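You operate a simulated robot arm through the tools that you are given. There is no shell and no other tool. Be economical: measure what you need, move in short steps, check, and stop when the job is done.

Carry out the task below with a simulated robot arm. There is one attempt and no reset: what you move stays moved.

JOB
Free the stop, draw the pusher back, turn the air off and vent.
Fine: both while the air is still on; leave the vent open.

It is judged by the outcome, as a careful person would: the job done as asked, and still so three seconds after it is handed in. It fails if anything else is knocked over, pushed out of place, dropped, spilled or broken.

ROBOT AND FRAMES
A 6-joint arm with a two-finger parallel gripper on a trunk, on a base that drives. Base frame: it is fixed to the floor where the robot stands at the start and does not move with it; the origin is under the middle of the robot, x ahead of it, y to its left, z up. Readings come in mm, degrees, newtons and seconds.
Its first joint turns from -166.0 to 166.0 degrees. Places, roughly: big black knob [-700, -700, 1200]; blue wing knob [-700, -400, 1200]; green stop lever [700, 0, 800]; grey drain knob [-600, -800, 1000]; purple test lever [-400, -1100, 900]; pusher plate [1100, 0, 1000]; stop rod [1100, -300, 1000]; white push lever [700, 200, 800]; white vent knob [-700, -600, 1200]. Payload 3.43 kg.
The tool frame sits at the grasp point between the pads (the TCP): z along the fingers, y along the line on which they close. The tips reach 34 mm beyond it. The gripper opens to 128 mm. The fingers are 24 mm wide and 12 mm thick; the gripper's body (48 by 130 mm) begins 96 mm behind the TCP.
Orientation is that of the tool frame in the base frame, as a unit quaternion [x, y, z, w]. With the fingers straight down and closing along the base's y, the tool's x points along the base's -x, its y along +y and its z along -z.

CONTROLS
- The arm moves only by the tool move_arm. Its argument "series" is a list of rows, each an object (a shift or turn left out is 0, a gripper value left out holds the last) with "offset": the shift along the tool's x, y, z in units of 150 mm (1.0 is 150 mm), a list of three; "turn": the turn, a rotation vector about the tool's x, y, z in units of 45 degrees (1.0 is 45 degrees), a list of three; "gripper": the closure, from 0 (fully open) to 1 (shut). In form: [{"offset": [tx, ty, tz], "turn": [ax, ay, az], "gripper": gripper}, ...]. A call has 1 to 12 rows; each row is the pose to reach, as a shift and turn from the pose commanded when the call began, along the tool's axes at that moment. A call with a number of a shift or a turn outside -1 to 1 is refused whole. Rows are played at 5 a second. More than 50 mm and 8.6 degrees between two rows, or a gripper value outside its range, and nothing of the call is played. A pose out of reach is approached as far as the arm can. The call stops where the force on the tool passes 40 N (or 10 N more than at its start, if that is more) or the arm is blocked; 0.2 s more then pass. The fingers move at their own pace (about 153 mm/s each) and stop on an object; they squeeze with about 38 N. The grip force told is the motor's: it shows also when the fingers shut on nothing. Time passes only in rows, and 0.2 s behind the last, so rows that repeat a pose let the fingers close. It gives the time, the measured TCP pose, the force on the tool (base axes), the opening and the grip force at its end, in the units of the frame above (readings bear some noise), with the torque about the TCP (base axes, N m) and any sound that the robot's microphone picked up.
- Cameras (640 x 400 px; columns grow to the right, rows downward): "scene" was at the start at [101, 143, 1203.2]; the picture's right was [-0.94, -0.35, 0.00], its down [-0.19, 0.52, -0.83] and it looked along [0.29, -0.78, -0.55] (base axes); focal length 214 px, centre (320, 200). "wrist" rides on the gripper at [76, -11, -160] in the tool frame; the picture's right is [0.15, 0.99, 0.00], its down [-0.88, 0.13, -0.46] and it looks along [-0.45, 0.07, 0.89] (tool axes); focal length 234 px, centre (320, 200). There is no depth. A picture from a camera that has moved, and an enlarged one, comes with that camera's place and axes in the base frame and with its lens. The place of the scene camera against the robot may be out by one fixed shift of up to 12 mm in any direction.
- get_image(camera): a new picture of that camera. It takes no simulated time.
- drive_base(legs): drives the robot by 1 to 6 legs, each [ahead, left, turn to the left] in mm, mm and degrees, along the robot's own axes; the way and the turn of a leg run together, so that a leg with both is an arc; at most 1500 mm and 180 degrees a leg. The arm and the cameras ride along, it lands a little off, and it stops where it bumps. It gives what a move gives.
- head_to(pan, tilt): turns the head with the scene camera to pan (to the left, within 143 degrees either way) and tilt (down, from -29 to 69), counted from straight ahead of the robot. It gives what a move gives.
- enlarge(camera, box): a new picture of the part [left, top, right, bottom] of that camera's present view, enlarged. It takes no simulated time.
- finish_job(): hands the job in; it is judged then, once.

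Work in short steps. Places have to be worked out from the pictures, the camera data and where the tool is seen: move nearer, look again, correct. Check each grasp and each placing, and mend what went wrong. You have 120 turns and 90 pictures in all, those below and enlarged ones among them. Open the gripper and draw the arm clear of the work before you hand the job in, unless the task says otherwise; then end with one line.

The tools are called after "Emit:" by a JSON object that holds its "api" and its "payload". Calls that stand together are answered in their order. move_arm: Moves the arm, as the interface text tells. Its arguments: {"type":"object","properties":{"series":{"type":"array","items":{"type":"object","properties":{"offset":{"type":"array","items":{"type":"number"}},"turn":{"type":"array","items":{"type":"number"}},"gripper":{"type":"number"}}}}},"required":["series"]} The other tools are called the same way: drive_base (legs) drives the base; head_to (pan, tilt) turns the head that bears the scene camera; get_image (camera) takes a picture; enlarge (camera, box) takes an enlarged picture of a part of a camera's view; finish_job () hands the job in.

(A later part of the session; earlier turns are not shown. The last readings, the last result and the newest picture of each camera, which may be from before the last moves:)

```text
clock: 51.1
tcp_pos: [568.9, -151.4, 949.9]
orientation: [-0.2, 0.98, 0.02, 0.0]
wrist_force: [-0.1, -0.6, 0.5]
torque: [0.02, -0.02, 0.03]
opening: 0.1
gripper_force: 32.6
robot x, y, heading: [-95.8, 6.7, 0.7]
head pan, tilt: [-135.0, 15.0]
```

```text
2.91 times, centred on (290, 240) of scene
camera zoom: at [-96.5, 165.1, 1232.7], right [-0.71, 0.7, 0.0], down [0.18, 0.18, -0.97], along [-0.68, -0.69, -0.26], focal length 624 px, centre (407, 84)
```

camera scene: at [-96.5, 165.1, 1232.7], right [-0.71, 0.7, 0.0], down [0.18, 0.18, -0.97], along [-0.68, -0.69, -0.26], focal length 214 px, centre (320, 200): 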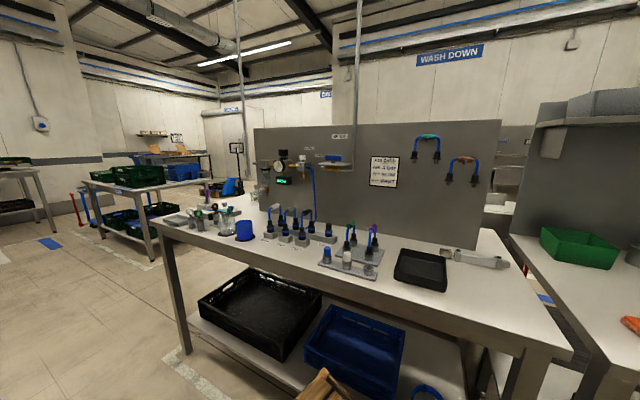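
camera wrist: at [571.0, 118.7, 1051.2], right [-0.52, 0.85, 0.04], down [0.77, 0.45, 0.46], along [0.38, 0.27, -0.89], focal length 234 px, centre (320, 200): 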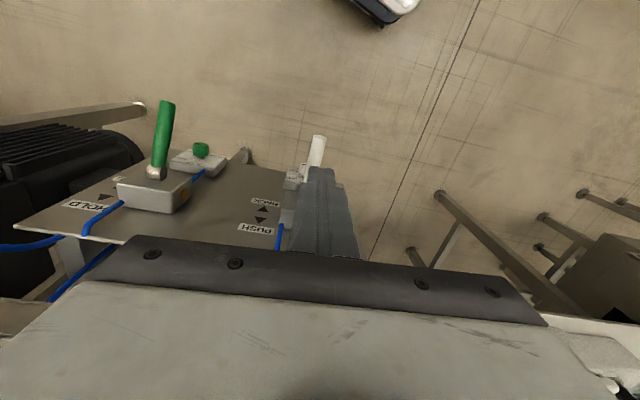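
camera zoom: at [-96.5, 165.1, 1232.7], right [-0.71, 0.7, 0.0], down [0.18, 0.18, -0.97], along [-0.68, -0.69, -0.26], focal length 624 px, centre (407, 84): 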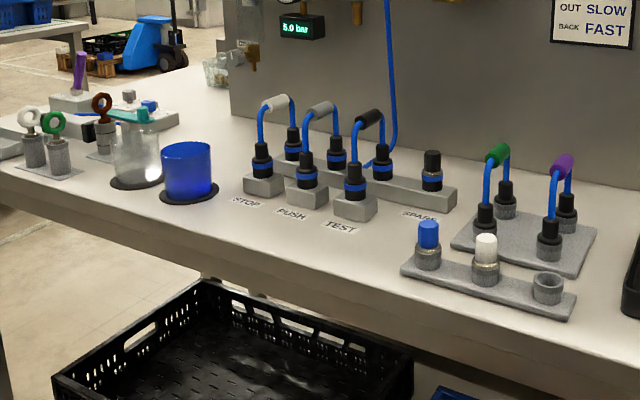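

The blue main valve and the vent have vertical spindles, with labels on the wall and on a plate that need a view from above. I swing the arm round clockwise, rising to z 1300 on the way.

Emit:
{"api": "move_arm", "payload": {"series": [{"offset": [0.2, -0.2, -0.09], "turn": [0, 0, 0.09]}, {"offset": [0.4, -0.4, -0.18], "turn": [0, 0, 0.18]}, {"offset": [0.6, -0.6, -0.27], "turn": [0, 0, 0.27]}, {"offset": [0.8, -0.8, -0.36], "turn": [0, 0, 0.36]}, {"offset": [1, -1, -0.45], "turn": [0, 0, 0.45]}]}}

Emit:
{"api": "move_arm", "payload": {"series": [{"offset": [0.2, -0.2, -0.09], "turn": [0, 0, 0.09]}, {"offset": [0.4, -0.4, -0.18], "turn": [0, 0, 0.18]}, {"offset": [0.6, -0.6, -0.27], "turn": [0, 0, 0.27]}, {"offset": [0.8, -0.8, -0.36], "turn": [0, 0, 0.36]}, {"offset": [1, -1, -0.45], "turn": [0, 0, 0.45]}]}}

Emit:
{"api": "move_arm", "payload": {"series": [{"offset": [0.2, -0.2, -0.09], "turn": [0, 0, 0.09]}, {"offset": [0.4, -0.4, -0.18], "turn": [0, 0, 0.18]}, {"offset": [0.6, -0.6, -0.27], "turn": [0, 0, 0.27]}, {"offset": [0.8, -0.8, -0.36], "turn": [0, 0, 0.36]}, {"offset": [1, -1, -0.45], "turn": [0, 0, 0.45]}]}}

```text
clock: 52.3
tcp_pos: [491.4, -348.1, 1009.8]
orientation: [-0.023, 1.0, 0.02, -0.003]
wrist_force: [-0.1, -0.1, -0.6]
torque: [-0.02, 0.01, 0.0]
opening: 0.0
gripper_force: 33.2
robot x, y, heading: [-99.5, 4.3, 0.5]
head pan, tilt: [-135.0, 15.0]
```

```text
clock: 53.5
tcp_pos: [349.1, -512.0, 1073.4]
orientation: [0.152, 0.988, 0.019, -0.007]
wrist_force: [-0.3, -0.5, -0.1]
torque: [-0.03, 0.0, -0.01]
opening: 0.1
gripper_force: 33.4
robot x, y, heading: [-99.6, 7.2, 0.5]
head pan, tilt: [-135.0, 15.0]
```

```text
clock: 54.7
tcp_pos: [160.7, -609.6, 1139.1]
orientation: [0.325, 0.945, 0.017, -0.009]
wrist_force: [0.7, 0.5, 0.6]
torque: [-0.03, 0.02, 0.04]
opening: 0.0
gripper_force: 33.0
robot x, y, heading: [-99.5, 3.9, 0.7]
head pan, tilt: [-135.0, 15.0]
```

Swinging well; two more such arcs bring it over the bench end, then I look down.

Emit:
{"api": "move_arm", "payload": {"series": [{"offset": [0.2, -0.2, -0.1], "turn": [0, 0, 0.09]}, {"offset": [0.4, -0.4, -0.2], "turn": [0, 0, 0.18]}, {"offset": [0.6, -0.6, -0.3], "turn": [0, 0, 0.27]}, {"offset": [0.8, -0.8, -0.4], "turn": [0, 0, 0.36]}, {"offset": [1, -1, -0.5], "turn": [0, 0, 0.45]}]}}

Emit:
{"api": "move_arm", "payload": {"series": [{"offset": [0.2, -0.2, -0.13], "turn": [0, 0, 0.09]}, {"offset": [0.4, -0.4, -0.26], "turn": [0, 0, 0.18]}, {"offset": [0.6, -0.6, -0.39], "turn": [0, 0, 0.27]}, {"offset": [0.8, -0.8, -0.52], "turn": [0, 0, 0.36]}, {"offset": [1, -1, -0.65], "turn": [0, 0, 0.45]}]}}

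Emit:
{"api": "get_image", "payload": {"camera": "wrist"}}

Emit:
{"api": "get_image", "payload": {"camera": "scene"}}

```text
clock: 55.9
tcp_pos: [-36.8, -615.7, 1140.6]
orientation: [0.485, 0.874, 0.005, -0.011]
wrist_force: [0.2, 0.7, -0.6]
torque: [-0.03, 0.0, 0.02]
opening: 0.0
gripper_force: 32.7
out of reach, approached as far as the arm can: row 1, 2, 3, 4, 5
robot x, y, heading: [-100.7, 4.8, 0.6]
head pan, tilt: [-135.0, 15.0]
```

```text
clock: 57.1
tcp_pos: [-220.9, -543.1, 1136.0]
orientation: [0.628, 0.778, 0.0, -0.017]
wrist_force: [-0.5, 0.0, -0.4]
torque: [0.01, 0.02, -0.02]
opening: 0.1
gripper_force: 32.5
out of reach, approached as far as the arm can: row 1, 2, 3, 4, 5
robot x, y, heading: [-98.7, 3.3, 0.7]
head pan, tilt: [-135.0, 15.0]
```

```text
52 pictures are left
camera wrist: at [-244.2, -473.3, 1297.9], right [0.94, 0.35, -0.02], down [0.32, -0.84, 0.43], along [0.14, -0.41, -0.9], focal length 234 px, centre (320, 200)
```

wrist: 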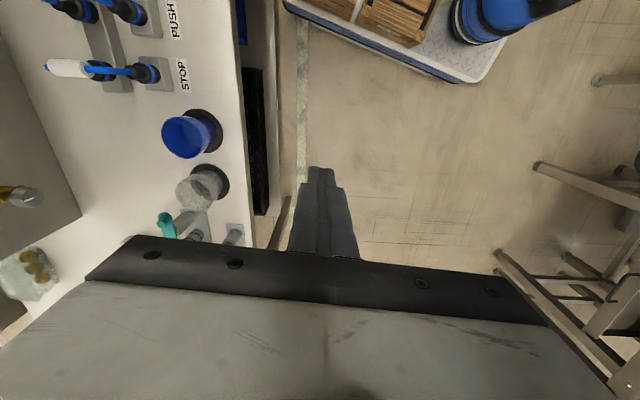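

```text
51 pictures are left
camera scene: at [-96.7, 165.0, 1232.8], right [-0.71, 0.7, 0.0], down [0.18, 0.18, -0.97], along [-0.68, -0.69, -0.26], focal length 214 px, centre (320, 200)
```

scene: 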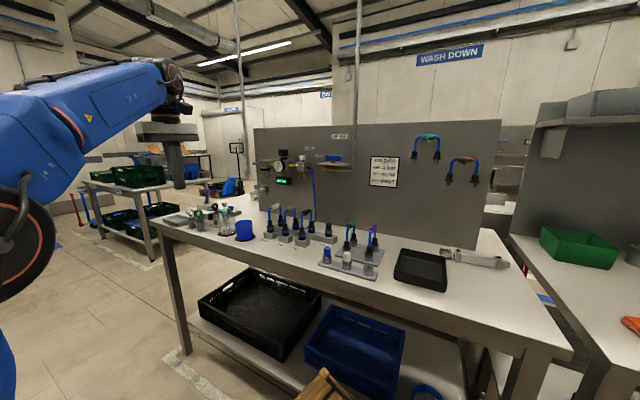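

With the tool down this is out of reach at that height, so I'll bring the base nearer with its right side to the bench. First I draw the arm in and up, then drive forward and turn right 90° where there is room.

Emit:
{"api": "move_arm", "payload": {"series": [{"offset": [0.3, 0, -0.05]}, {"offset": [0.6, 0, -0.15]}, {"offset": [0.85, 0, -0.3]}, {"offset": [1, 0, -0.5]}]}}

Emit:
{"api": "drive_base", "payload": {"legs": [[110, 0, 0], [0, 0, -45]]}}

Emit:
{"api": "drive_base", "payload": {"legs": [[0, 0, -45]]}}

Emit:
{"api": "head_to", "payload": {"pan": -60, "tilt": 25}}

Emit:
{"api": "get_image", "payload": {"camera": "scene"}}

```text
clock: 58.1
tcp_pos: [-240.5, -399.1, 1157.4]
orientation: [0.631, 0.775, 0.007, -0.017]
wrist_force: [0.4, -0.5, 0.2]
torque: [0.0, 0.04, 0.02]
opening: 0.0
gripper_force: 32.9
out of reach, approached as far as the arm can: row 1, 2, 3, 4
robot x, y, heading: [-99.6, 5.2, 0.5]
head pan, tilt: [-135.0, 15.0]
```

```text
clock: 61.3
tcp_pos: [-380.0, -180.8, 1158.0]
orientation: [0.88, 0.475, 0.012, -0.014]
wrist_force: [0.6, -0.2, 0.4]
torque: [-0.03, 0.02, -0.02]
opening: 0.0
gripper_force: 33.2
robot x, y, heading: [7.6, 3.3, -44.6]
head pan, tilt: [-135.0, 15.0]
```

```text
clock: 63.8
tcp_pos: [-398.5, 147.0, 1156.9]
orientation: [0.995, 0.102, 0.017, -0.008]
wrist_force: [0.5, 0.1, 0.1]
torque: [0.03, 0.02, 0.0]
opening: 0.0
gripper_force: 33.1
robot x, y, heading: [5.3, 6.5, -89.4]
head pan, tilt: [-135.0, 15.0]
```

```text
clock: 65.2
tcp_pos: [-398.3, 145.8, 1157.7]
orientation: [0.994, 0.103, 0.017, -0.008]
wrist_force: [0.0, -0.4, -0.5]
torque: [0.0, -0.02, -0.03]
opening: 0.0
gripper_force: 33.4
robot x, y, heading: [8.3, 10.6, -89.3]
head pan, tilt: [-60.0, 25.0]
```

```text
50 pictures are left
camera scene: at [137.8, -112.2, 1216.5], right [-0.51, 0.86, 0.0], down [0.36, 0.22, -0.91], along [-0.78, -0.46, -0.42], focal length 214 px, centre (320, 200)
```

scene: 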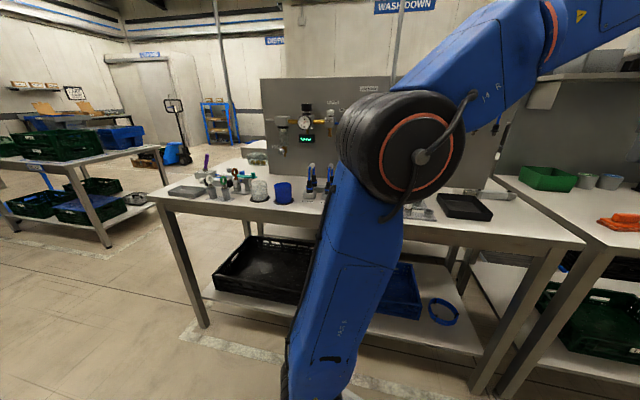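

The turn is clear. I drive forward 460 mm along the bench and 130 mm to the right, then look at the valves with the wrist camera.

Emit:
{"api": "drive_base", "payload": {"legs": [[460, 0, 0], [0, -130, 0]]}}

Emit:
{"api": "get_image", "payload": {"camera": "wrist"}}

Emit:
{"api": "head_to", "payload": {"pan": -85, "tilt": 15}}

Emit:
{"api": "get_image", "payload": {"camera": "scene"}}

```text
clock: 68.7
tcp_pos: [-460.4, -320.7, 1156.2]
orientation: [0.994, 0.105, 0.018, -0.006]
wrist_force: [0.3, 0.6, -0.4]
torque: [0.01, 0.03, -0.02]
opening: 0.1
gripper_force: 32.9
robot x, y, heading: [-50.9, -461.4, -89.5]
head pan, tilt: [-60.0, 25.0]
stopped in leg 2: the robot was blocked; the commanded pose is now the measured one
```

```text
49 pictures are left
camera wrist: at [-395.2, -294.3, 1318.3], right [0.35, -0.94, 0.0], down [-0.85, -0.32, 0.42], along [-0.4, -0.15, -0.91], focal length 234 px, centre (320, 200)
```

wrist: 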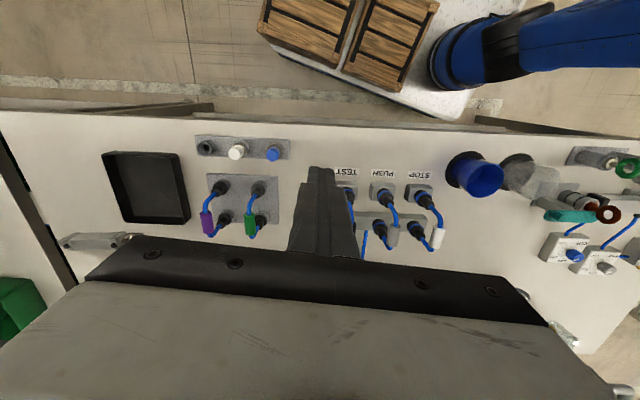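

```text
clock: 69.6
tcp_pos: [-460.7, -320.7, 1156.0]
orientation: [0.994, 0.106, 0.018, -0.007]
wrist_force: [-1.0, 0.3, -1.1]
torque: [0.0, 0.01, -0.02]
opening: 0.2
gripper_force: 33.2
robot x, y, heading: [-53.3, -459.2, -89.2]
head pan, tilt: [-85.0, 15.0]
```

```text
48 pictures are left
camera scene: at [64.7, -539.2, 1232.7], right [-0.1, 0.99, 0.0], down [0.26, 0.03, -0.97], along [-0.96, -0.1, -0.26], focal length 214 px, centre (320, 200)
```

scene: 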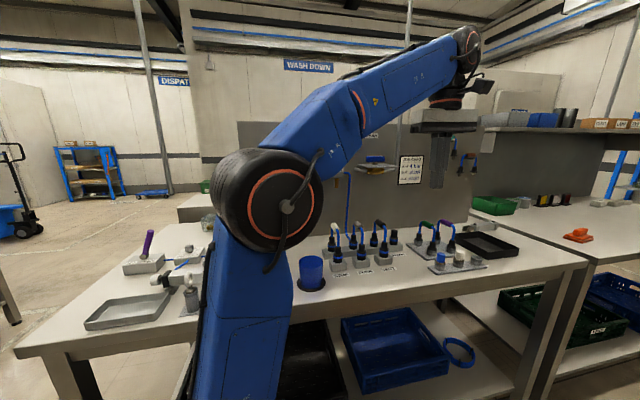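

The bench runs at about 20° to the base axes, so the front corner touched. I turn left 20° to be parallel with it and look again.

Emit:
{"api": "drive_base", "payload": {"legs": [[0, 0, 20]]}}

Emit:
{"api": "head_to", "payload": {"pan": -100, "tilt": 12}}

Emit:
{"api": "get_image", "payload": {"camera": "scene"}}

Emit:
{"api": "get_image", "payload": {"camera": "wrist"}}

```text
clock: 71.1
tcp_pos: [-483.4, -473.1, 1155.1]
orientation: [0.959, 0.283, 0.016, -0.009]
wrist_force: [-0.4, -0.5, 0.4]
torque: [-0.07, 0.02, 0.03]
opening: 0.2
gripper_force: 32.8
robot x, y, heading: [-52.4, -462.0, -68.4]
head pan, tilt: [-85.0, 15.0]
```

```text
clock: 71.9
tcp_pos: [-483.2, -473.0, 1156.3]
orientation: [0.959, 0.283, 0.016, -0.009]
wrist_force: [-0.2, -0.1, -0.2]
torque: [0.01, -0.03, 0.01]
opening: 0.1
gripper_force: 32.8
robot x, y, heading: [-54.1, -459.5, -68.6]
head pan, tilt: [-100.0, 12.0]
```

```text
47 pictures are left
camera scene: at [79.3, -465.1, 1237.6], right [-0.2, 0.98, 0.0], down [0.2, 0.04, -0.98], along [-0.96, -0.2, -0.21], focal length 214 px, centre (320, 200)
```

scene: 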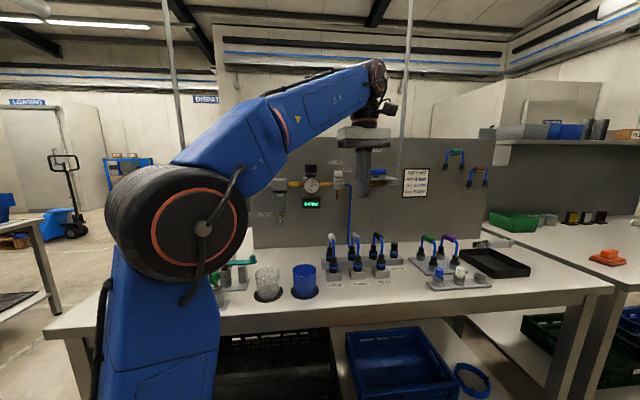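

```text
46 pictures are left
camera wrist: at [-431.0, -425.7, 1318.4], right [0.66, -0.75, 0.0], down [-0.68, -0.6, 0.42], along [-0.32, -0.28, -0.91], focal length 234 px, centre (320, 200)
```

wrist: 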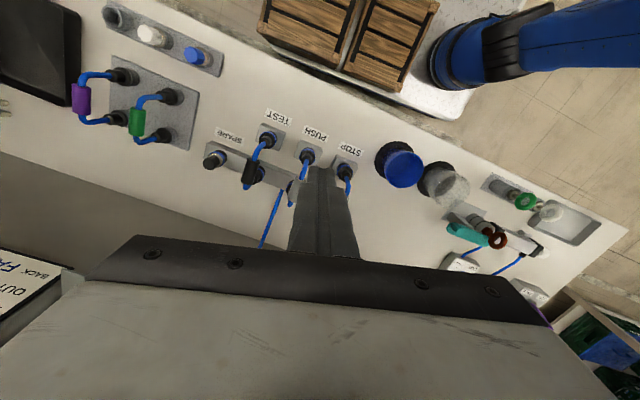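

Emit:
{"api": "enlarge", "payload": {"camera": "scene", "box": [270, 140, 430, 240]}}

```text
4.00 times, centred on (350, 190) of scene
camera zoom: at [79.3, -465.1, 1237.6], right [-0.2, 0.98, 0.0], down [0.2, 0.04, -0.98], along [-0.96, -0.2, -0.21], focal length 858 px, centre (200, 240)
```

zoom: 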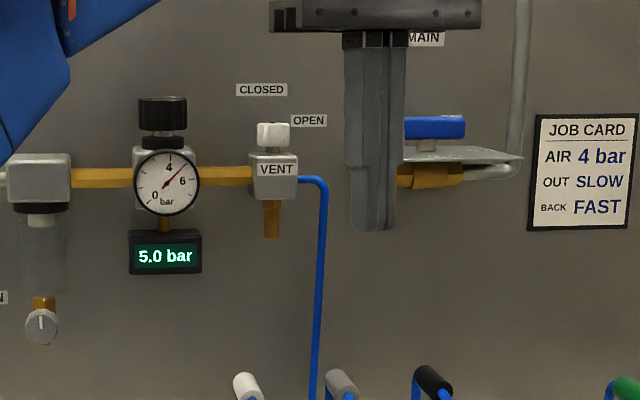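

Triangulated: vent knob axis at (-706,-561,1168), blue wing spindle at (-747,-420,1172), wing about 72 mm long lying along the wall; wall about 60 mm behind both. I yaw the tool square to the wall and tilt it outward so the wrist camera can look down on the plate.

Emit:
{"api": "move_arm", "payload": {"series": [{"turn": [0, 0, 0.17]}, {"turn": [0, 0, 0.34]}]}}

Emit:
{"api": "move_arm", "payload": {"series": [{"offset": [-0.08, 0, -0.1], "turn": [0, -0.18, 0]}, {"offset": [-0.16, 0, -0.2], "turn": [0, -0.36, 0]}, {"offset": [-0.24, 0, -0.3], "turn": [0, -0.54, 0]}, {"offset": [-0.32, 0, -0.4], "turn": [0, -0.72, 0]}, {"offset": [-0.4, 0, -0.5], "turn": [0, -0.9, 0]}]}}

Emit:
{"api": "get_image", "payload": {"camera": "wrist"}}

```text
clock: 72.5
tcp_pos: [-482.3, -473.3, 1156.6]
orientation: [0.988, 0.153, 0.014, -0.012]
wrist_force: [0.2, -0.4, -0.5]
torque: [0.01, 0.0, -0.02]
opening: 0.1
gripper_force: 32.9
robot x, y, heading: [-51.5, -456.2, -68.6]
head pan, tilt: [-100.0, 12.0]
```

```text
clock: 73.7
tcp_pos: [-543.0, -494.7, 1227.6]
orientation: [0.932, 0.147, -0.328, 0.043]
wrist_force: [0.1, 0.8, 1.1]
torque: [-0.04, -0.02, 0.02]
opening: 0.0
gripper_force: 33.4
robot x, y, heading: [-54.5, -458.7, -68.4]
head pan, tilt: [-100.0, 12.0]
```

```text
44 pictures are left
camera wrist: at [-395.2, -436.8, 1305.4], right [0.41, -0.91, -0.11], down [-0.34, -0.26, 0.9], along [-0.85, -0.33, -0.41], focal length 234 px, centre (320, 200)
```

wrist: 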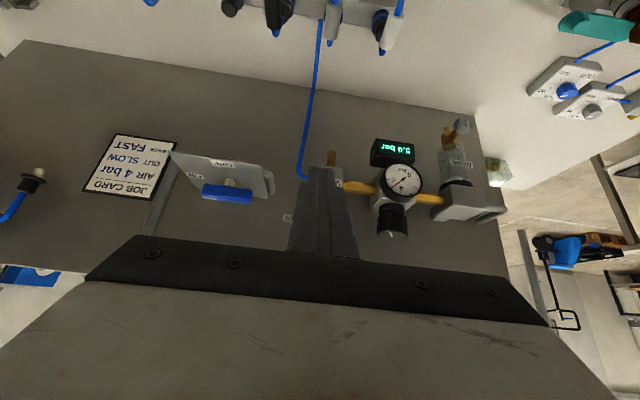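

Good view; I enlarge the blue valve's plate and the vent.

Emit:
{"api": "enlarge", "payload": {"camera": "wrist", "box": [160, 140, 290, 220]}}

Emit:
{"api": "enlarge", "payload": {"camera": "wrist", "box": [270, 140, 420, 240]}}

```text
4.92 times, centred on (225, 180) of wrist
camera zoom: at [-395.2, -436.8, 1305.4], right [0.41, -0.91, -0.11], down [-0.34, -0.26, 0.9], along [-0.85, -0.33, -0.41], focal length 1153 px, centre (788, 298)
```

zoom: 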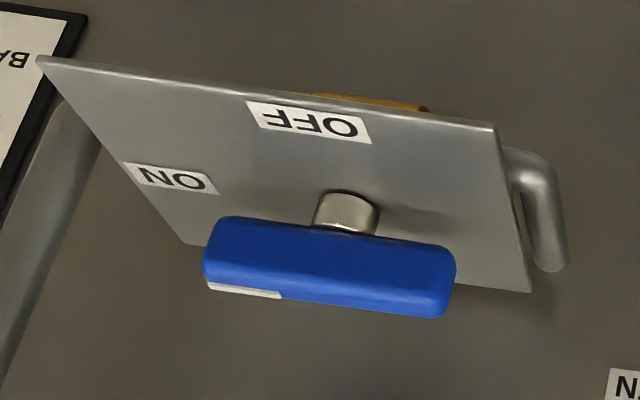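

```text
4.00 times, centred on (345, 190) of wrist
camera zoom: at [-395.2, -436.8, 1305.4], right [0.41, -0.91, -0.11], down [-0.34, -0.26, 0.9], along [-0.85, -0.33, -0.41], focal length 937 px, centre (220, 240)
```

zoom: 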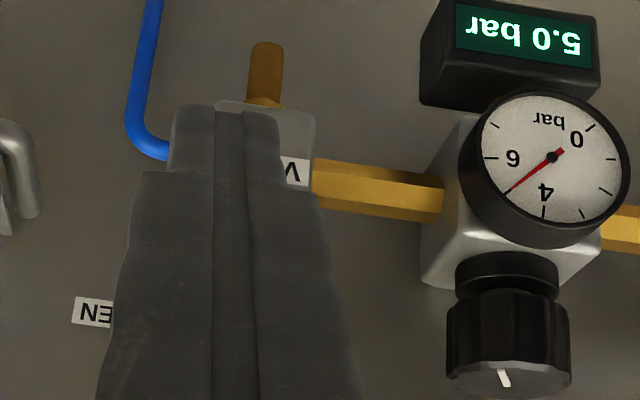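

The plate reads ON at the right end (where the wing's white pointer is) and OFF at the front, so the wing must go 90° clockwise seen from above: pushing its left end toward the wall does it. I tilt the tool to near-horizontal first.

Emit:
{"api": "move_arm", "payload": {"series": [{"turn": [0, -0.18, 0]}, {"turn": [0, -0.36, 0]}, {"turn": [0, -0.54, 0]}, {"turn": [0, -0.72, 0]}, {"turn": [0, -0.9, 0]}]}}

Emit:
{"api": "enlarge", "payload": {"camera": "scene", "box": [250, 120, 450, 250]}}

```text
clock: 74.9
tcp_pos: [-543.3, -494.7, 1229.3]
orientation: [0.76, 0.123, -0.632, 0.091]
wrist_force: [0.2, -0.5, 0.8]
torque: [-0.01, -0.01, 0.0]
opening: 0.1
gripper_force: 33.0
robot x, y, heading: [-52.9, -460.7, -68.5]
head pan, tilt: [-100.0, 12.0]
```

```text
3.08 times, centred on (350, 185) of scene
camera zoom: at [79.3, -465.0, 1237.6], right [-0.2, 0.98, 0.0], down [0.2, 0.04, -0.98], along [-0.96, -0.2, -0.21], focal length 660 px, centre (228, 246)
```

zoom: 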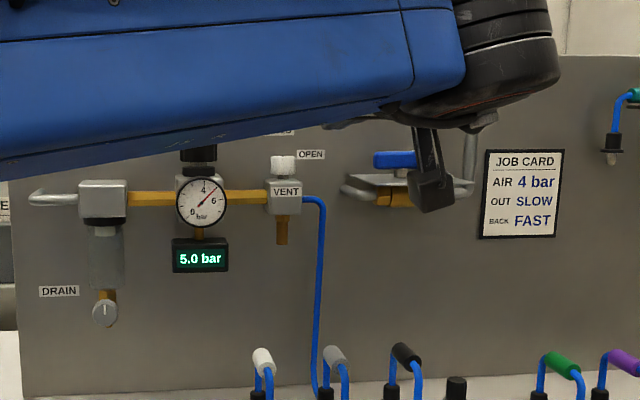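

I move to a pre-poke point 50 mm in front of the wing's left half and check.

Emit:
{"api": "move_arm", "payload": {"series": [{"offset": [0.06, -0.24, 0.1]}, {"offset": [0.12, -0.48, 0.2]}, {"offset": [0.237, -0.65, 0.3]}, {"offset": [0.237, -0.72, 0.45]}, {"offset": [0.237, -0.72, 0.58]}]}}

Emit:
{"api": "enlarge", "payload": {"camera": "wrist", "box": [220, 100, 420, 240]}}

Emit:
{"api": "enlarge", "payload": {"camera": "scene", "box": [300, 130, 440, 230]}}

```text
clock: 76.1
tcp_pos: [-651.9, -412.8, 1180.8]
orientation: [0.761, 0.124, -0.631, 0.09]
wrist_force: [1.0, -0.5, 0.4]
torque: [0.01, -0.01, -0.04]
opening: 0.0
gripper_force: 33.6
robot x, y, heading: [-49.4, -460.3, -68.4]
head pan, tilt: [-100.0, 12.0]
```

```text
2.86 times, centred on (320, 170) of wrist
camera zoom: at [-493.4, -348.9, 1136.1], right [0.32, -0.93, -0.16], down [0.31, -0.06, 0.95], along [-0.89, -0.36, 0.27], focal length 669 px, centre (320, 286)
```

zoom: 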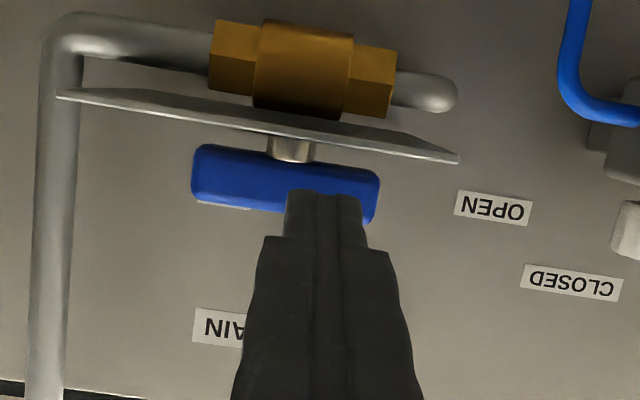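

```text
4.00 times, centred on (370, 180) of scene
camera zoom: at [79.4, -465.1, 1237.6], right [-0.2, 0.98, 0.0], down [0.2, 0.04, -0.98], along [-0.96, -0.2, -0.21], focal length 858 px, centre (120, 280)
```

zoom: 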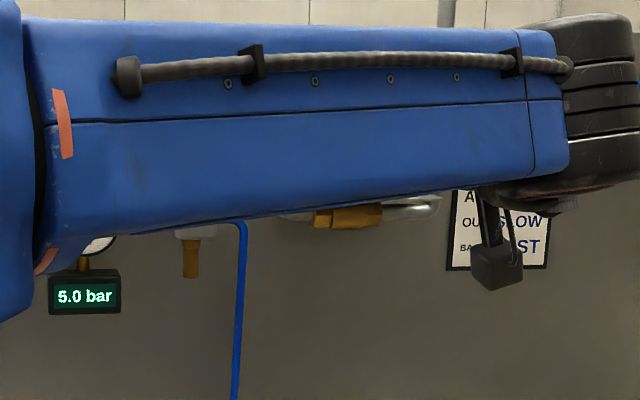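

Wing and tips line up; the tip is only 14 mm left of the spindle, so I shift 8 mm further left and then push straight toward the wall, level.

Emit:
{"api": "move_arm", "payload": {"series": [{"offset": [0, 0.055, 0]}, {"offset": [-0.05, 0.055, 0.24]}, {"offset": [-0.057, 0.055, 0.31]}, {"offset": [-0.07, 0.055, 0.37]}, {"offset": [-0.08, 0.055, 0.43]}, {"offset": [-0.09, 0.055, 0.49]}, {"offset": [-0.1, 0.055, 0.55]}, {"offset": [-0.11, 0.055, 0.6]}]}}

Emit:
{"api": "enlarge", "payload": {"camera": "wrist", "box": [220, 100, 420, 240]}}

```text
clock: 76.9
tcp_pos: [-688.6, -433.5, 1180.3]
orientation: [0.761, 0.125, -0.63, 0.091]
wrist_force: [11.1, -1.9, 2.1]
torque: [0.03, 0.05, 0.11]
opening: 0.2
gripper_force: 33.1
robot x, y, heading: [-51.2, -459.0, -68.4]
head pan, tilt: [-100.0, 12.0]
stopped in row 3: the force on the tool passed its limit at 42 N (the readings are from after the stop); the commanded pose is now the measured one
```

```text
2.86 times, centred on (320, 170) of wrist
camera zoom: at [-530.7, -369.8, 1135.9], right [0.33, -0.93, -0.16], down [0.31, -0.06, 0.95], along [-0.89, -0.36, 0.27], focal length 669 px, centre (320, 286)
```

zoom: 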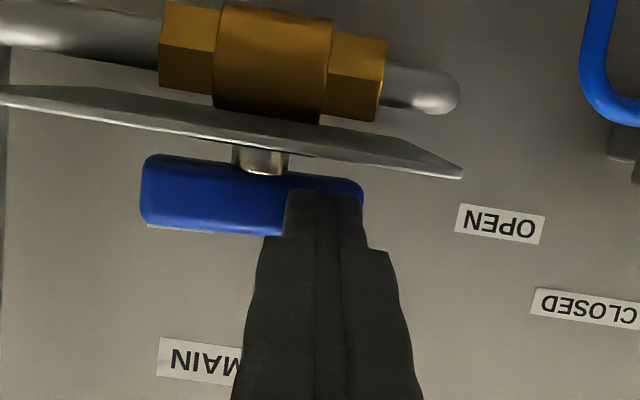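

The contact alone tripped the limit. I back off, shift 9 mm further out for leverage, and push in slower, smaller steps.

Emit:
{"api": "move_arm", "payload": {"series": [{"offset": [0, 0, -0.06]}, {"offset": [0, 0.06, -0.06]}, {"offset": [0, 0.06, -0.02]}, {"offset": [0, 0.06, 0]}, {"offset": [0, 0.06, 0.02]}, {"offset": [-0.005, 0.06, 0.04]}, {"offset": [-0.01, 0.06, 0.06]}, {"offset": [-0.015, 0.06, 0.08]}, {"offset": [-0.02, 0.06, 0.1]}, {"offset": [-0.025, 0.06, 0.12]}, {"offset": [-0.03, 0.06, 0.14]}]}}

Emit:
{"api": "enlarge", "payload": {"camera": "wrist", "box": [220, 100, 420, 240]}}

```text
clock: 79.3
tcp_pos: [-707.4, -449.0, 1178.4]
orientation: [0.762, 0.125, -0.629, 0.091]
wrist_force: [2.1, -0.5, 1.7]
torque: [0.0, 0.06, 0.0]
opening: 0.0
gripper_force: 32.8
robot x, y, heading: [-55.3, -456.1, -68.5]
head pan, tilt: [-100.0, 12.0]
```

```text
2.86 times, centred on (320, 170) of wrist
camera zoom: at [-549.4, -384.5, 1135.4], right [0.33, -0.93, -0.16], down [0.31, -0.06, 0.95], along [-0.89, -0.36, 0.27], focal length 669 px, centre (320, 286)
```

zoom: 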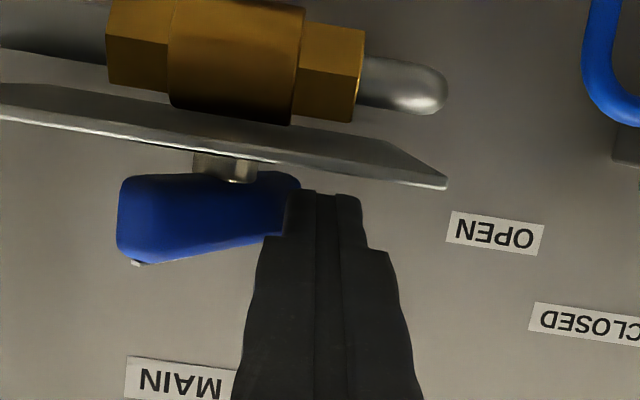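

It's turning, about 35–40° now. I continue pushing in, drifting toward the spindle.

Emit:
{"api": "move_arm", "payload": {"series": [{"offset": [-0.005, -0.01, 0.03]}, {"offset": [-0.01, -0.02, 0.06]}, {"offset": [-0.015, -0.035, 0.09]}, {"offset": [-0.02, -0.05, 0.12]}, {"offset": [-0.025, -0.065, 0.15]}, {"offset": [-0.03, -0.075, 0.18]}, {"offset": [-0.035, -0.085, 0.2]}]}}

Emit:
{"api": "enlarge", "payload": {"camera": "wrist", "box": [220, 100, 420, 240]}}

```text
clock: 80.7
tcp_pos: [-734.6, -451.5, 1179.9]
orientation: [0.761, 0.127, -0.629, 0.093]
wrist_force: [4.9, -8.2, 3.6]
torque: [0.03, -0.07, -0.15]
opening: 0.0
gripper_force: 33.6
robot x, y, heading: [-50.3, -460.5, -68.5]
head pan, tilt: [-100.0, 12.0]
stopped in row 7: the force on the tool passed its limit at 46 N (the readings are from after the stop); the commanded pose is now the measured one
```

```text
2.86 times, centred on (320, 170) of wrist
camera zoom: at [-576.7, -385.6, 1136.3], right [0.33, -0.93, -0.16], down [0.31, -0.05, 0.95], along [-0.89, -0.36, 0.27], focal length 669 px, centre (320, 286)
```

zoom: 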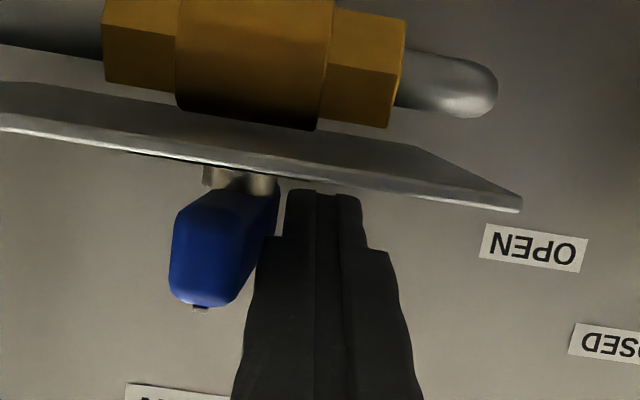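

Nearly there — I judge about 14° short. I retreat, go to the right side of the protruding end, and push it left to its stop.

Emit:
{"api": "move_arm", "payload": {"series": [{"offset": [0, 0.02, -0.1]}, {"offset": [0, 0.02, -0.4]}, {"offset": [0.05, 0.02, -0.73]}, {"offset": [0.05, -0.2, -0.73]}, {"offset": [0.05, -0.45, -0.73]}]}}

Emit:
{"api": "enlarge", "payload": {"camera": "wrist", "box": [220, 100, 420, 240]}}

```text
clock: 81.9
tcp_pos: [-649.9, -353.3, 1195.4]
orientation: [0.761, 0.126, -0.63, 0.092]
wrist_force: [0.3, -0.2, 0.4]
torque: [0.01, -0.07, -0.06]
opening: 0.0
gripper_force: 33.4
robot x, y, heading: [-46.2, -460.3, -68.3]
head pan, tilt: [-100.0, 12.0]
```

```text
2.86 times, centred on (320, 170) of wrist
camera zoom: at [-491.7, -287.2, 1151.8], right [0.33, -0.93, -0.16], down [0.31, -0.06, 0.95], along [-0.89, -0.36, 0.27], focal length 669 px, centre (320, 286)
```

zoom: 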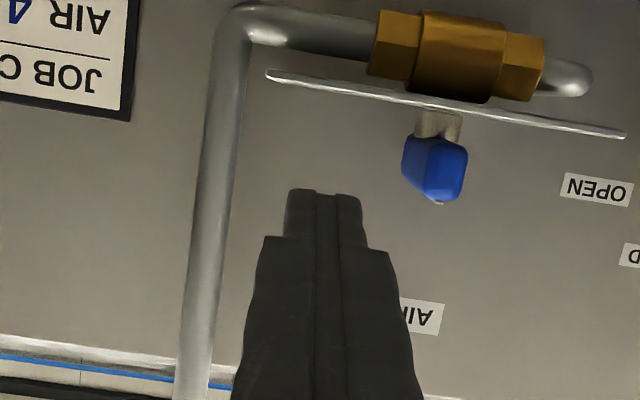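

The wing's pointer end now faces the robot, about 10° short. I go in alongside its right face and push it left slowly until it stops.

Emit:
{"api": "move_arm", "payload": {"series": [{"offset": [0.06, 0, 0.12]}, {"offset": [0.055, 0, 0.25]}, {"offset": [0.055, 0.06, 0.25]}, {"offset": [0.055, 0.09, 0.25]}, {"offset": [0.055, 0.11, 0.25]}, {"offset": [0.055, 0.13, 0.25]}, {"offset": [0.055, 0.15, 0.25]}, {"offset": [0.055, 0.17, 0.25]}, {"offset": [0.055, 0.19, 0.25]}, {"offset": [0.055, 0.21, 0.25]}]}}

Emit:
{"api": "enlarge", "payload": {"camera": "wrist", "box": [220, 100, 420, 240]}}

```text
clock: 84.1
tcp_pos: [-677.2, -389.8, 1178.7]
orientation: [0.761, 0.124, -0.63, 0.091]
wrist_force: [-23.7, 20.5, 15.6]
torque: [-0.4, 0.39, -1.11]
opening: 0.0
gripper_force: 33.5
robot x, y, heading: [-51.9, -456.1, -68.3]
head pan, tilt: [-100.0, 12.0]
```

```text
2.86 times, centred on (320, 170) of wrist
camera zoom: at [-518.5, -325.4, 1134.6], right [0.33, -0.93, -0.16], down [0.31, -0.06, 0.95], along [-0.89, -0.36, 0.27], focal length 669 px, centre (320, 286)
```

zoom: 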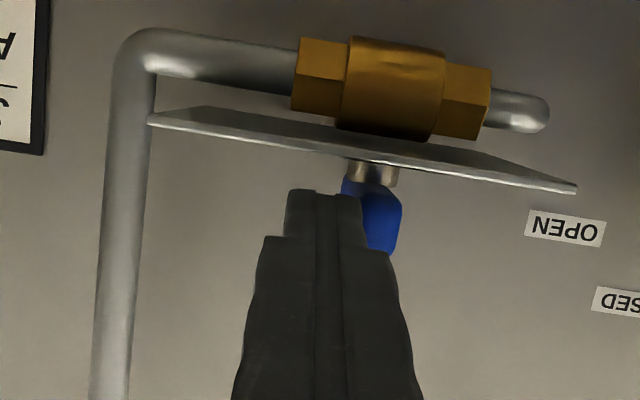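

Pushing against about 35 N, it seems at its stop. I back off and look.

Emit:
{"api": "move_arm", "payload": {"series": [{"offset": [0, -0.1, 0]}, {"offset": [0, -0.15, -0.2]}, {"offset": [0, -0.15, -0.5]}, {"offset": [0, 0, -0.75]}]}}

Emit:
{"api": "enlarge", "payload": {"camera": "wrist", "box": [240, 110, 440, 250]}}

Emit:
{"api": "enlarge", "payload": {"camera": "scene", "box": [250, 120, 450, 250]}}

```text
clock: 85.1
tcp_pos: [-590.6, -374.3, 1198.4]
orientation: [0.761, 0.126, -0.629, 0.093]
wrist_force: [-0.5, -0.4, -0.5]
torque: [-0.04, 0.07, 0.04]
opening: 0.0
gripper_force: 32.6
out of reach, approached as far as the arm can: row 4
robot x, y, heading: [-52.0, -461.7, -68.4]
head pan, tilt: [-100.0, 12.0]
```

```text
2.86 times, centred on (340, 180) of wrist
camera zoom: at [-432.8, -308.8, 1154.5], right [0.33, -0.93, -0.16], down [0.31, -0.05, 0.95], along [-0.89, -0.36, 0.27], focal length 669 px, centre (263, 257)
```

zoom: 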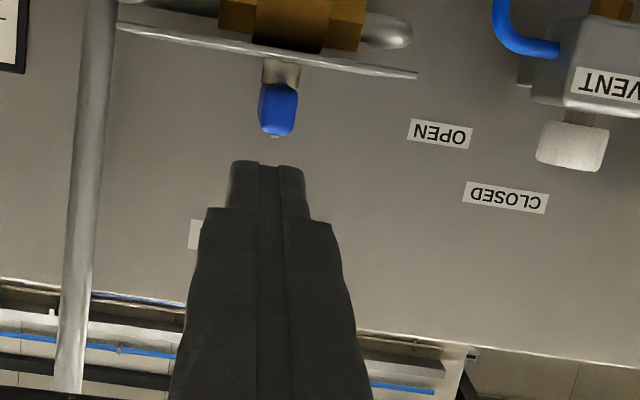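

```text
3.08 times, centred on (350, 185) of scene
camera zoom: at [79.9, -465.0, 1237.7], right [-0.2, 0.98, 0.0], down [0.2, 0.04, -0.98], along [-0.96, -0.2, -0.21], focal length 660 px, centre (228, 246)
```

zoom: 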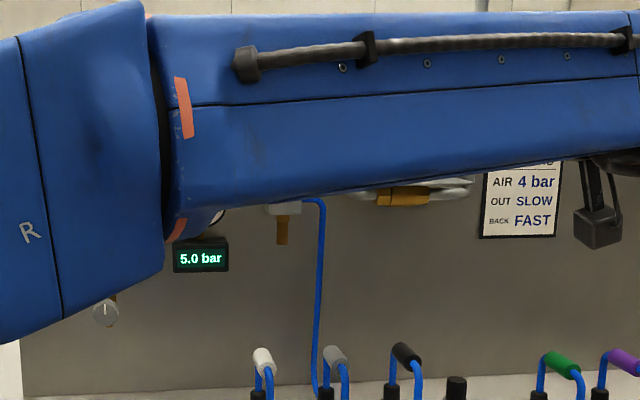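

Emit:
{"api": "enlarge", "payload": {"camera": "wrist", "box": [300, 100, 360, 160]}}

```text
6.67 times, centred on (330, 130) of wrist
camera zoom: at [-432.8, -308.8, 1154.5], right [0.33, -0.93, -0.16], down [0.31, -0.05, 0.95], along [-0.89, -0.36, 0.27], focal length 1561 px, centre (253, 667)
```

zoom: 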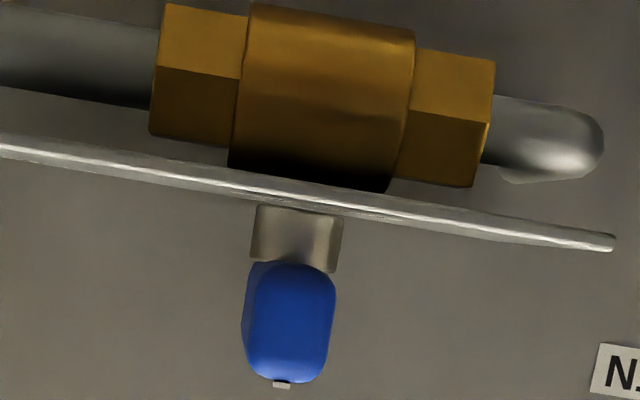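

The wing now stands square to the wall with its pointer to OFF: main closed. Next the vent knob: I back to a tilted (50°) pose 70 mm short of it with the gripper half open.

Emit:
{"api": "move_arm", "payload": {"series": [{"offset": [-0.15, 0.1, 0], "turn": [0, 0.16, 0], "gripper": 0.45}, {"offset": [-0.3, 0.35, 0], "turn": [0, 0.32, 0]}, {"offset": [-0.35, 0.6, 0.1], "turn": [0, 0.48, 0]}, {"offset": [-0.35, 0.8, 0.3], "turn": [0, 0.64, 0]}, {"offset": [-0.35, 0.95, 0.45], "turn": [0, 0.64, 0]}, {"offset": [-0.35, 0.95, 0.6], "turn": [0, 0.64, 0]}]}}

Emit:
{"api": "get_image", "payload": {"camera": "wrist"}}

Emit:
{"api": "enlarge", "payload": {"camera": "wrist", "box": [250, 110, 390, 210]}}

```text
clock: 86.5
tcp_pos: [-640.7, -540.0, 1232.7]
orientation: [0.894, 0.144, -0.421, 0.057]
wrist_force: [0.6, 0.6, 0.7]
torque: [0.0, 0.01, -0.04]
opening: 70.5
gripper_force: 0.1
robot x, y, heading: [-51.9, -458.7, -68.5]
head pan, tilt: [-100.0, 12.0]
```

```text
30 pictures are left
camera wrist: at [-482.5, -476.3, 1276.0], right [0.39, -0.91, -0.13], down [-0.16, -0.21, 0.97], along [-0.91, -0.36, -0.22], focal length 234 px, centre (320, 200)
```

wrist: 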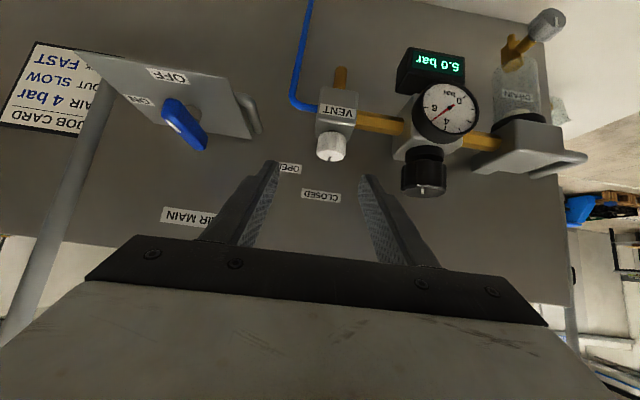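

```text
4.00 times, centred on (320, 160) of wrist
camera zoom: at [-482.5, -476.3, 1276.0], right [0.39, -0.91, -0.13], down [-0.16, -0.21, 0.97], along [-0.91, -0.36, -0.22], focal length 937 px, centre (320, 360)
```

zoom: 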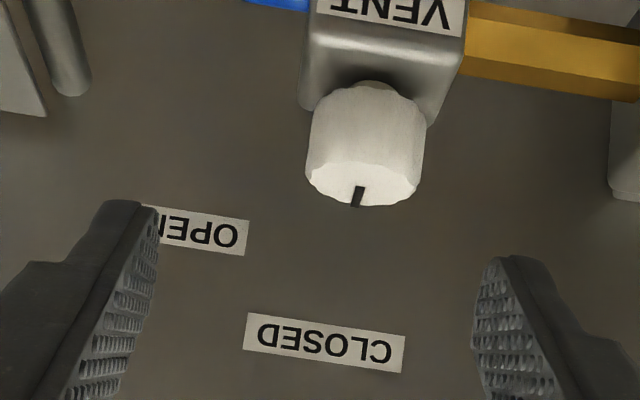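

The wrist views put the knob at (-690,-562,1167), pointer to the wall (CLOSED). OPEN is to its right, so clockwise seen from above. I advance so that the pads straddle it.

Emit:
{"api": "move_arm", "payload": {"series": [{"offset": [0.04, 0.049, 0]}, {"offset": [0.06, 0.049, 0.2]}, {"offset": [0.07, 0.049, 0.3]}, {"offset": [0.07, 0.049, 0.36]}, {"offset": [0.075, 0.049, 0.4]}]}}

Emit:
{"api": "enlarge", "payload": {"camera": "wrist", "box": [230, 90, 410, 230]}}

```text
clock: 87.7
tcp_pos: [-675.5, -559.9, 1185.2]
orientation: [0.894, 0.145, -0.421, 0.058]
wrist_force: [0.3, 0.6, -0.4]
torque: [0.01, -0.03, 0.04]
opening: 70.4
gripper_force: 0.0
robot x, y, heading: [-53.8, -458.5, -68.5]
head pan, tilt: [-100.0, 12.0]
```

```text
2.86 times, centred on (320, 160) of wrist
camera zoom: at [-516.8, -495.6, 1229.6], right [0.39, -0.91, -0.13], down [-0.16, -0.21, 0.97], along [-0.91, -0.36, -0.23], focal length 669 px, centre (320, 314)
```

zoom: 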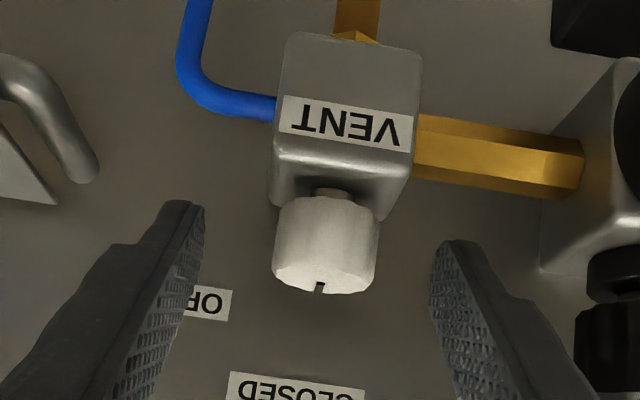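

Well centred; I go 6 mm deeper and close on the knob.

Emit:
{"api": "move_arm", "payload": {"series": [{"offset": [0.01, -0.005, 0.03]}, {"offset": [0.01, -0.005, 0.04], "gripper": 1}, {"offset": [0.01, -0.005, 0.04], "gripper": 1}, {"offset": [0.01, -0.005, 0.04], "gripper": 1}]}}

Emit:
{"api": "enlarge", "payload": {"camera": "wrist", "box": [230, 90, 410, 230]}}

```text
clock: 88.7
tcp_pos: [-678.5, -561.7, 1180.6]
orientation: [0.893, 0.146, -0.421, 0.058]
wrist_force: [11.5, -15.1, 9.9]
torque: [-1.11, -0.63, 0.19]
opening: 29.9
gripper_force: 45.2
robot x, y, heading: [-51.7, -462.7, -68.4]
head pan, tilt: [-100.0, 12.0]
```

```text
2.86 times, centred on (320, 160) of wrist
camera zoom: at [-519.9, -497.3, 1225.1], right [0.39, -0.91, -0.13], down [-0.16, -0.21, 0.97], along [-0.91, -0.36, -0.22], focal length 669 px, centre (320, 314)
```

zoom: 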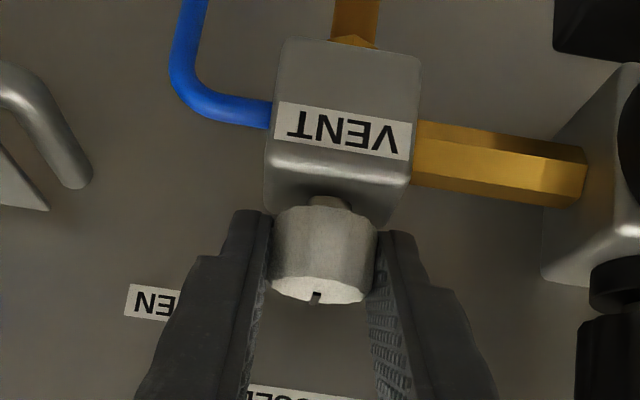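

Gripped at 30 mm. I turn it clockwise seen from above by 30° about the knob's axis, and check the response.

Emit:
{"api": "move_arm", "payload": {"series": [{"offset": [0, 0.013, 0.0005], "turn": [0.128, 0.003, 0.107]}, {"offset": [-0.002, 0.026, 0.0026], "turn": [0.256, 0.006, 0.213]}, {"offset": [-0.005, 0.038, 0.0056], "turn": [0.384, 0.009, 0.32]}, {"offset": [-0.0085, 0.05, 0.01], "turn": [0.513, 0.012, 0.427]}]}}

Emit:
{"api": "enlarge", "payload": {"camera": "wrist", "box": [230, 90, 410, 230]}}

```text
clock: 89.7
tcp_pos: [-679.1, -566.2, 1180.2]
orientation: [0.9, -0.093, -0.422, -0.054]
wrist_force: [5.9, -2.2, 21.9]
torque: [-0.74, -0.1, -0.01]
opening: 30.0
gripper_force: 45.1
robot x, y, heading: [-54.3, -461.3, -68.3]
head pan, tilt: [-100.0, 12.0]
```

```text
2.86 times, centred on (320, 160) of wrist
camera zoom: at [-510.1, -591.9, 1225.0], right [-0.12, -0.98, -0.13], down [-0.24, -0.1, 0.97], along [-0.96, 0.15, -0.22], focal length 669 px, centre (320, 314)
```

zoom: 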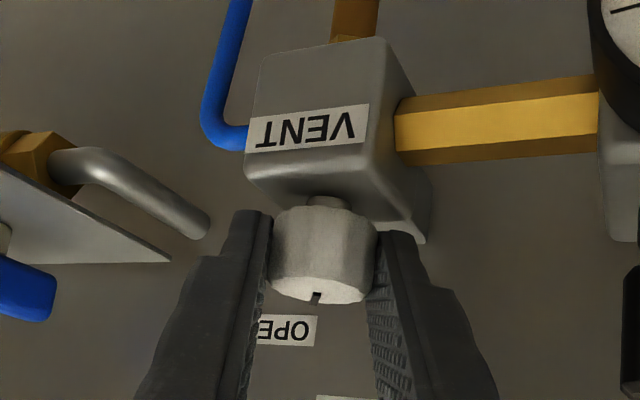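

The knob turns with the pads (pointer stays between them). I continue another 30°.

Emit:
{"api": "move_arm", "payload": {"series": [{"offset": [0, 0.013, 0.0005], "turn": [0.128, 0.003, 0.107]}, {"offset": [-0.002, 0.026, 0.0026], "turn": [0.256, 0.006, 0.213]}, {"offset": [-0.005, 0.038, 0.0056], "turn": [0.384, 0.009, 0.32]}, {"offset": [-0.0085, 0.05, 0.01], "turn": [0.513, 0.012, 0.427]}]}}

Emit:
{"api": "enlarge", "payload": {"camera": "wrist", "box": [220, 60, 440, 230]}}

Emit:
{"api": "enlarge", "payload": {"camera": "scene", "box": [250, 120, 450, 250]}}

```text
clock: 90.7
tcp_pos: [-680.6, -571.6, 1181.3]
orientation: [0.851, -0.307, -0.396, -0.155]
wrist_force: [7.7, 7.5, 2.0]
torque: [-0.43, 0.43, -0.08]
opening: 30.2
gripper_force: 45.4
robot x, y, heading: [-51.9, -461.8, -68.4]
head pan, tilt: [-100.0, 12.0]
stopped in row 4: the force on the tool passed its limit at 42 N (the readings are from after the stop); the commanded pose is now the measured one
```

```text
2.35 times, centred on (330, 145) of wrist
camera zoom: at [-544.6, -672.8, 1224.9], right [-0.57, -0.81, -0.13], down [-0.26, 0.02, 0.97], along [-0.78, 0.58, -0.22], focal length 551 px, centre (296, 329)
```

zoom: 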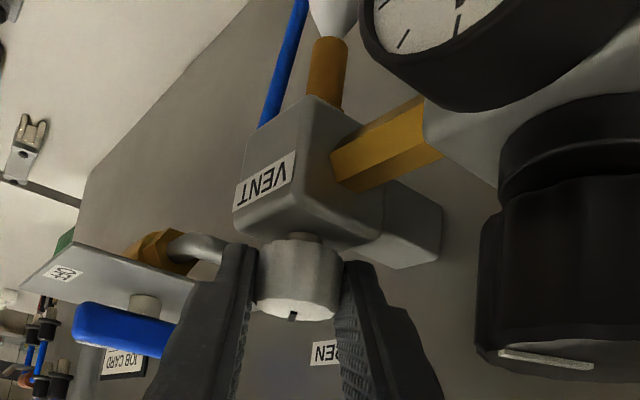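

```text
3.08 times, centred on (350, 185) of scene
camera zoom: at [80.6, -464.7, 1237.6], right [-0.2, 0.98, 0.0], down [0.2, 0.04, -0.98], along [-0.96, -0.2, -0.21], focal length 660 px, centre (228, 246)
```

zoom: 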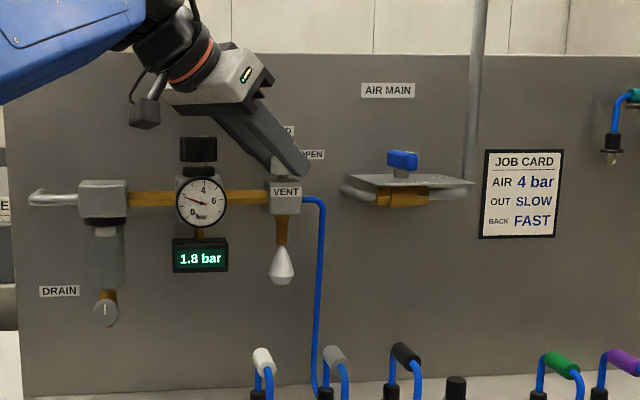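

Air is venting: 1.8 bar and dropping. I try another 15° to see whether the knob is at its stop.

Emit:
{"api": "move_arm", "payload": {"series": [{"offset": [0, 0.006, 0.0002], "turn": [0.064, 0.0015, 0.053]}, {"offset": [0, 0.013, 0.0005], "turn": [0.128, 0.003, 0.107]}, {"offset": [-0.001, 0.019, 0.0015], "turn": [0.192, 0.0045, 0.16]}, {"offset": [-0.002, 0.026, 0.0026], "turn": [0.256, 0.006, 0.213]}]}}

Emit:
{"api": "enlarge", "payload": {"camera": "wrist", "box": [260, 120, 380, 220]}}

```text
clock: 91.7
tcp_pos: [-682.4, -573.5, 1181.4]
orientation: [0.804, -0.416, -0.373, -0.205]
wrist_force: [14.7, 13.8, 6.4]
torque: [-0.99, -0.14, -0.18]
opening: 29.9
gripper_force: 44.9
robot x, y, heading: [-54.2, -460.9, -68.5]
head pan, tilt: [-100.0, 12.0]
```

```text
4.00 times, centred on (320, 170) of wrist
camera zoom: at [-578.0, -706.7, 1224.8], right [-0.76, -0.64, -0.13], down [-0.24, 0.09, 0.97], along [-0.61, 0.76, -0.22], focal length 937 px, centre (320, 320)
```

zoom: 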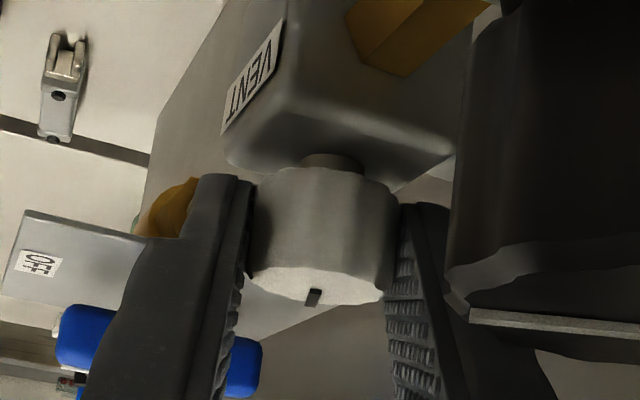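

Still turning freely with the grip at about 72°. I continue about 16° more toward the full quarter turn.

Emit:
{"api": "move_arm", "payload": {"series": [{"offset": [0, 0.006, 0.0002], "turn": [0.064, 0.0015, 0.053]}, {"offset": [0, 0.013, 0.0005], "turn": [0.128, 0.003, 0.107]}, {"offset": [-0.001, 0.019, 0.0015], "turn": [0.192, 0.0045, 0.16]}, {"offset": [-0.002, 0.026, 0.0026], "turn": [0.256, 0.006, 0.213]}, {"offset": [-0.002, 0.028, 0.003], "turn": [0.28, 0.007, 0.233]}]}}

Emit:
{"api": "enlarge", "payload": {"camera": "wrist", "box": [260, 120, 380, 220]}}

Emit:
{"api": "enlarge", "payload": {"camera": "scene", "box": [250, 120, 450, 250]}}

```text
clock: 92.5
tcp_pos: [-684.5, -574.3, 1181.5]
orientation: [0.765, -0.482, -0.355, -0.236]
wrist_force: [11.8, 5.4, 2.3]
torque: [-0.03, 0.68, -0.14]
opening: 29.9
gripper_force: 44.6
robot x, y, heading: [-54.5, -458.5, -68.4]
head pan, tilt: [-100.0, 12.0]
stopped in row 3: the force on the tool passed its limit at 43 N (the readings are from after the stop); the commanded pose is now the measured one
```

```text
4.00 times, centred on (320, 170) of wrist
camera zoom: at [-603.9, -723.7, 1224.7], right [-0.86, -0.5, -0.13], down [-0.22, 0.13, 0.97], along [-0.47, 0.86, -0.22], focal length 937 px, centre (320, 320)
```

zoom: 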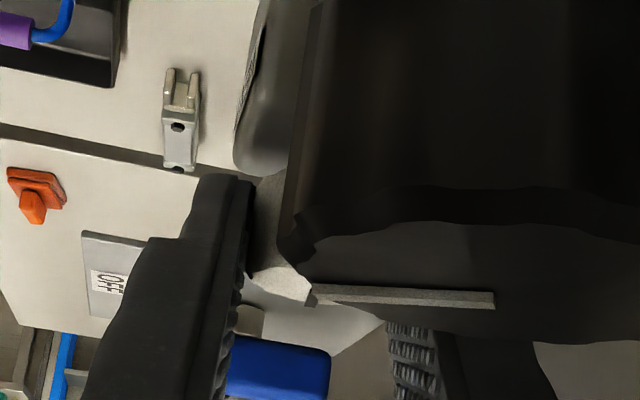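

```text
3.08 times, centred on (350, 185) of scene
camera zoom: at [80.9, -464.7, 1237.6], right [-0.2, 0.98, 0.0], down [0.2, 0.04, -0.98], along [-0.96, -0.2, -0.21], focal length 660 px, centre (228, 246)
```

zoom: 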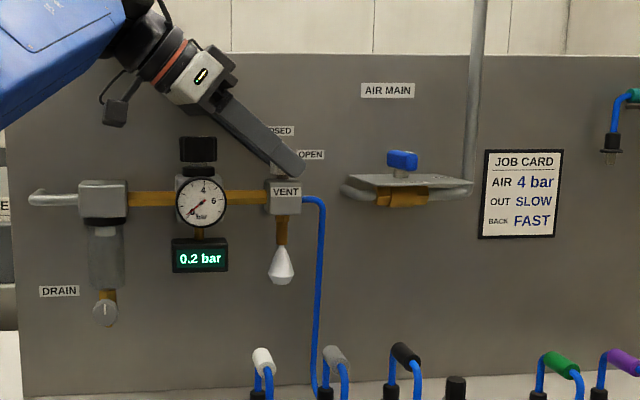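

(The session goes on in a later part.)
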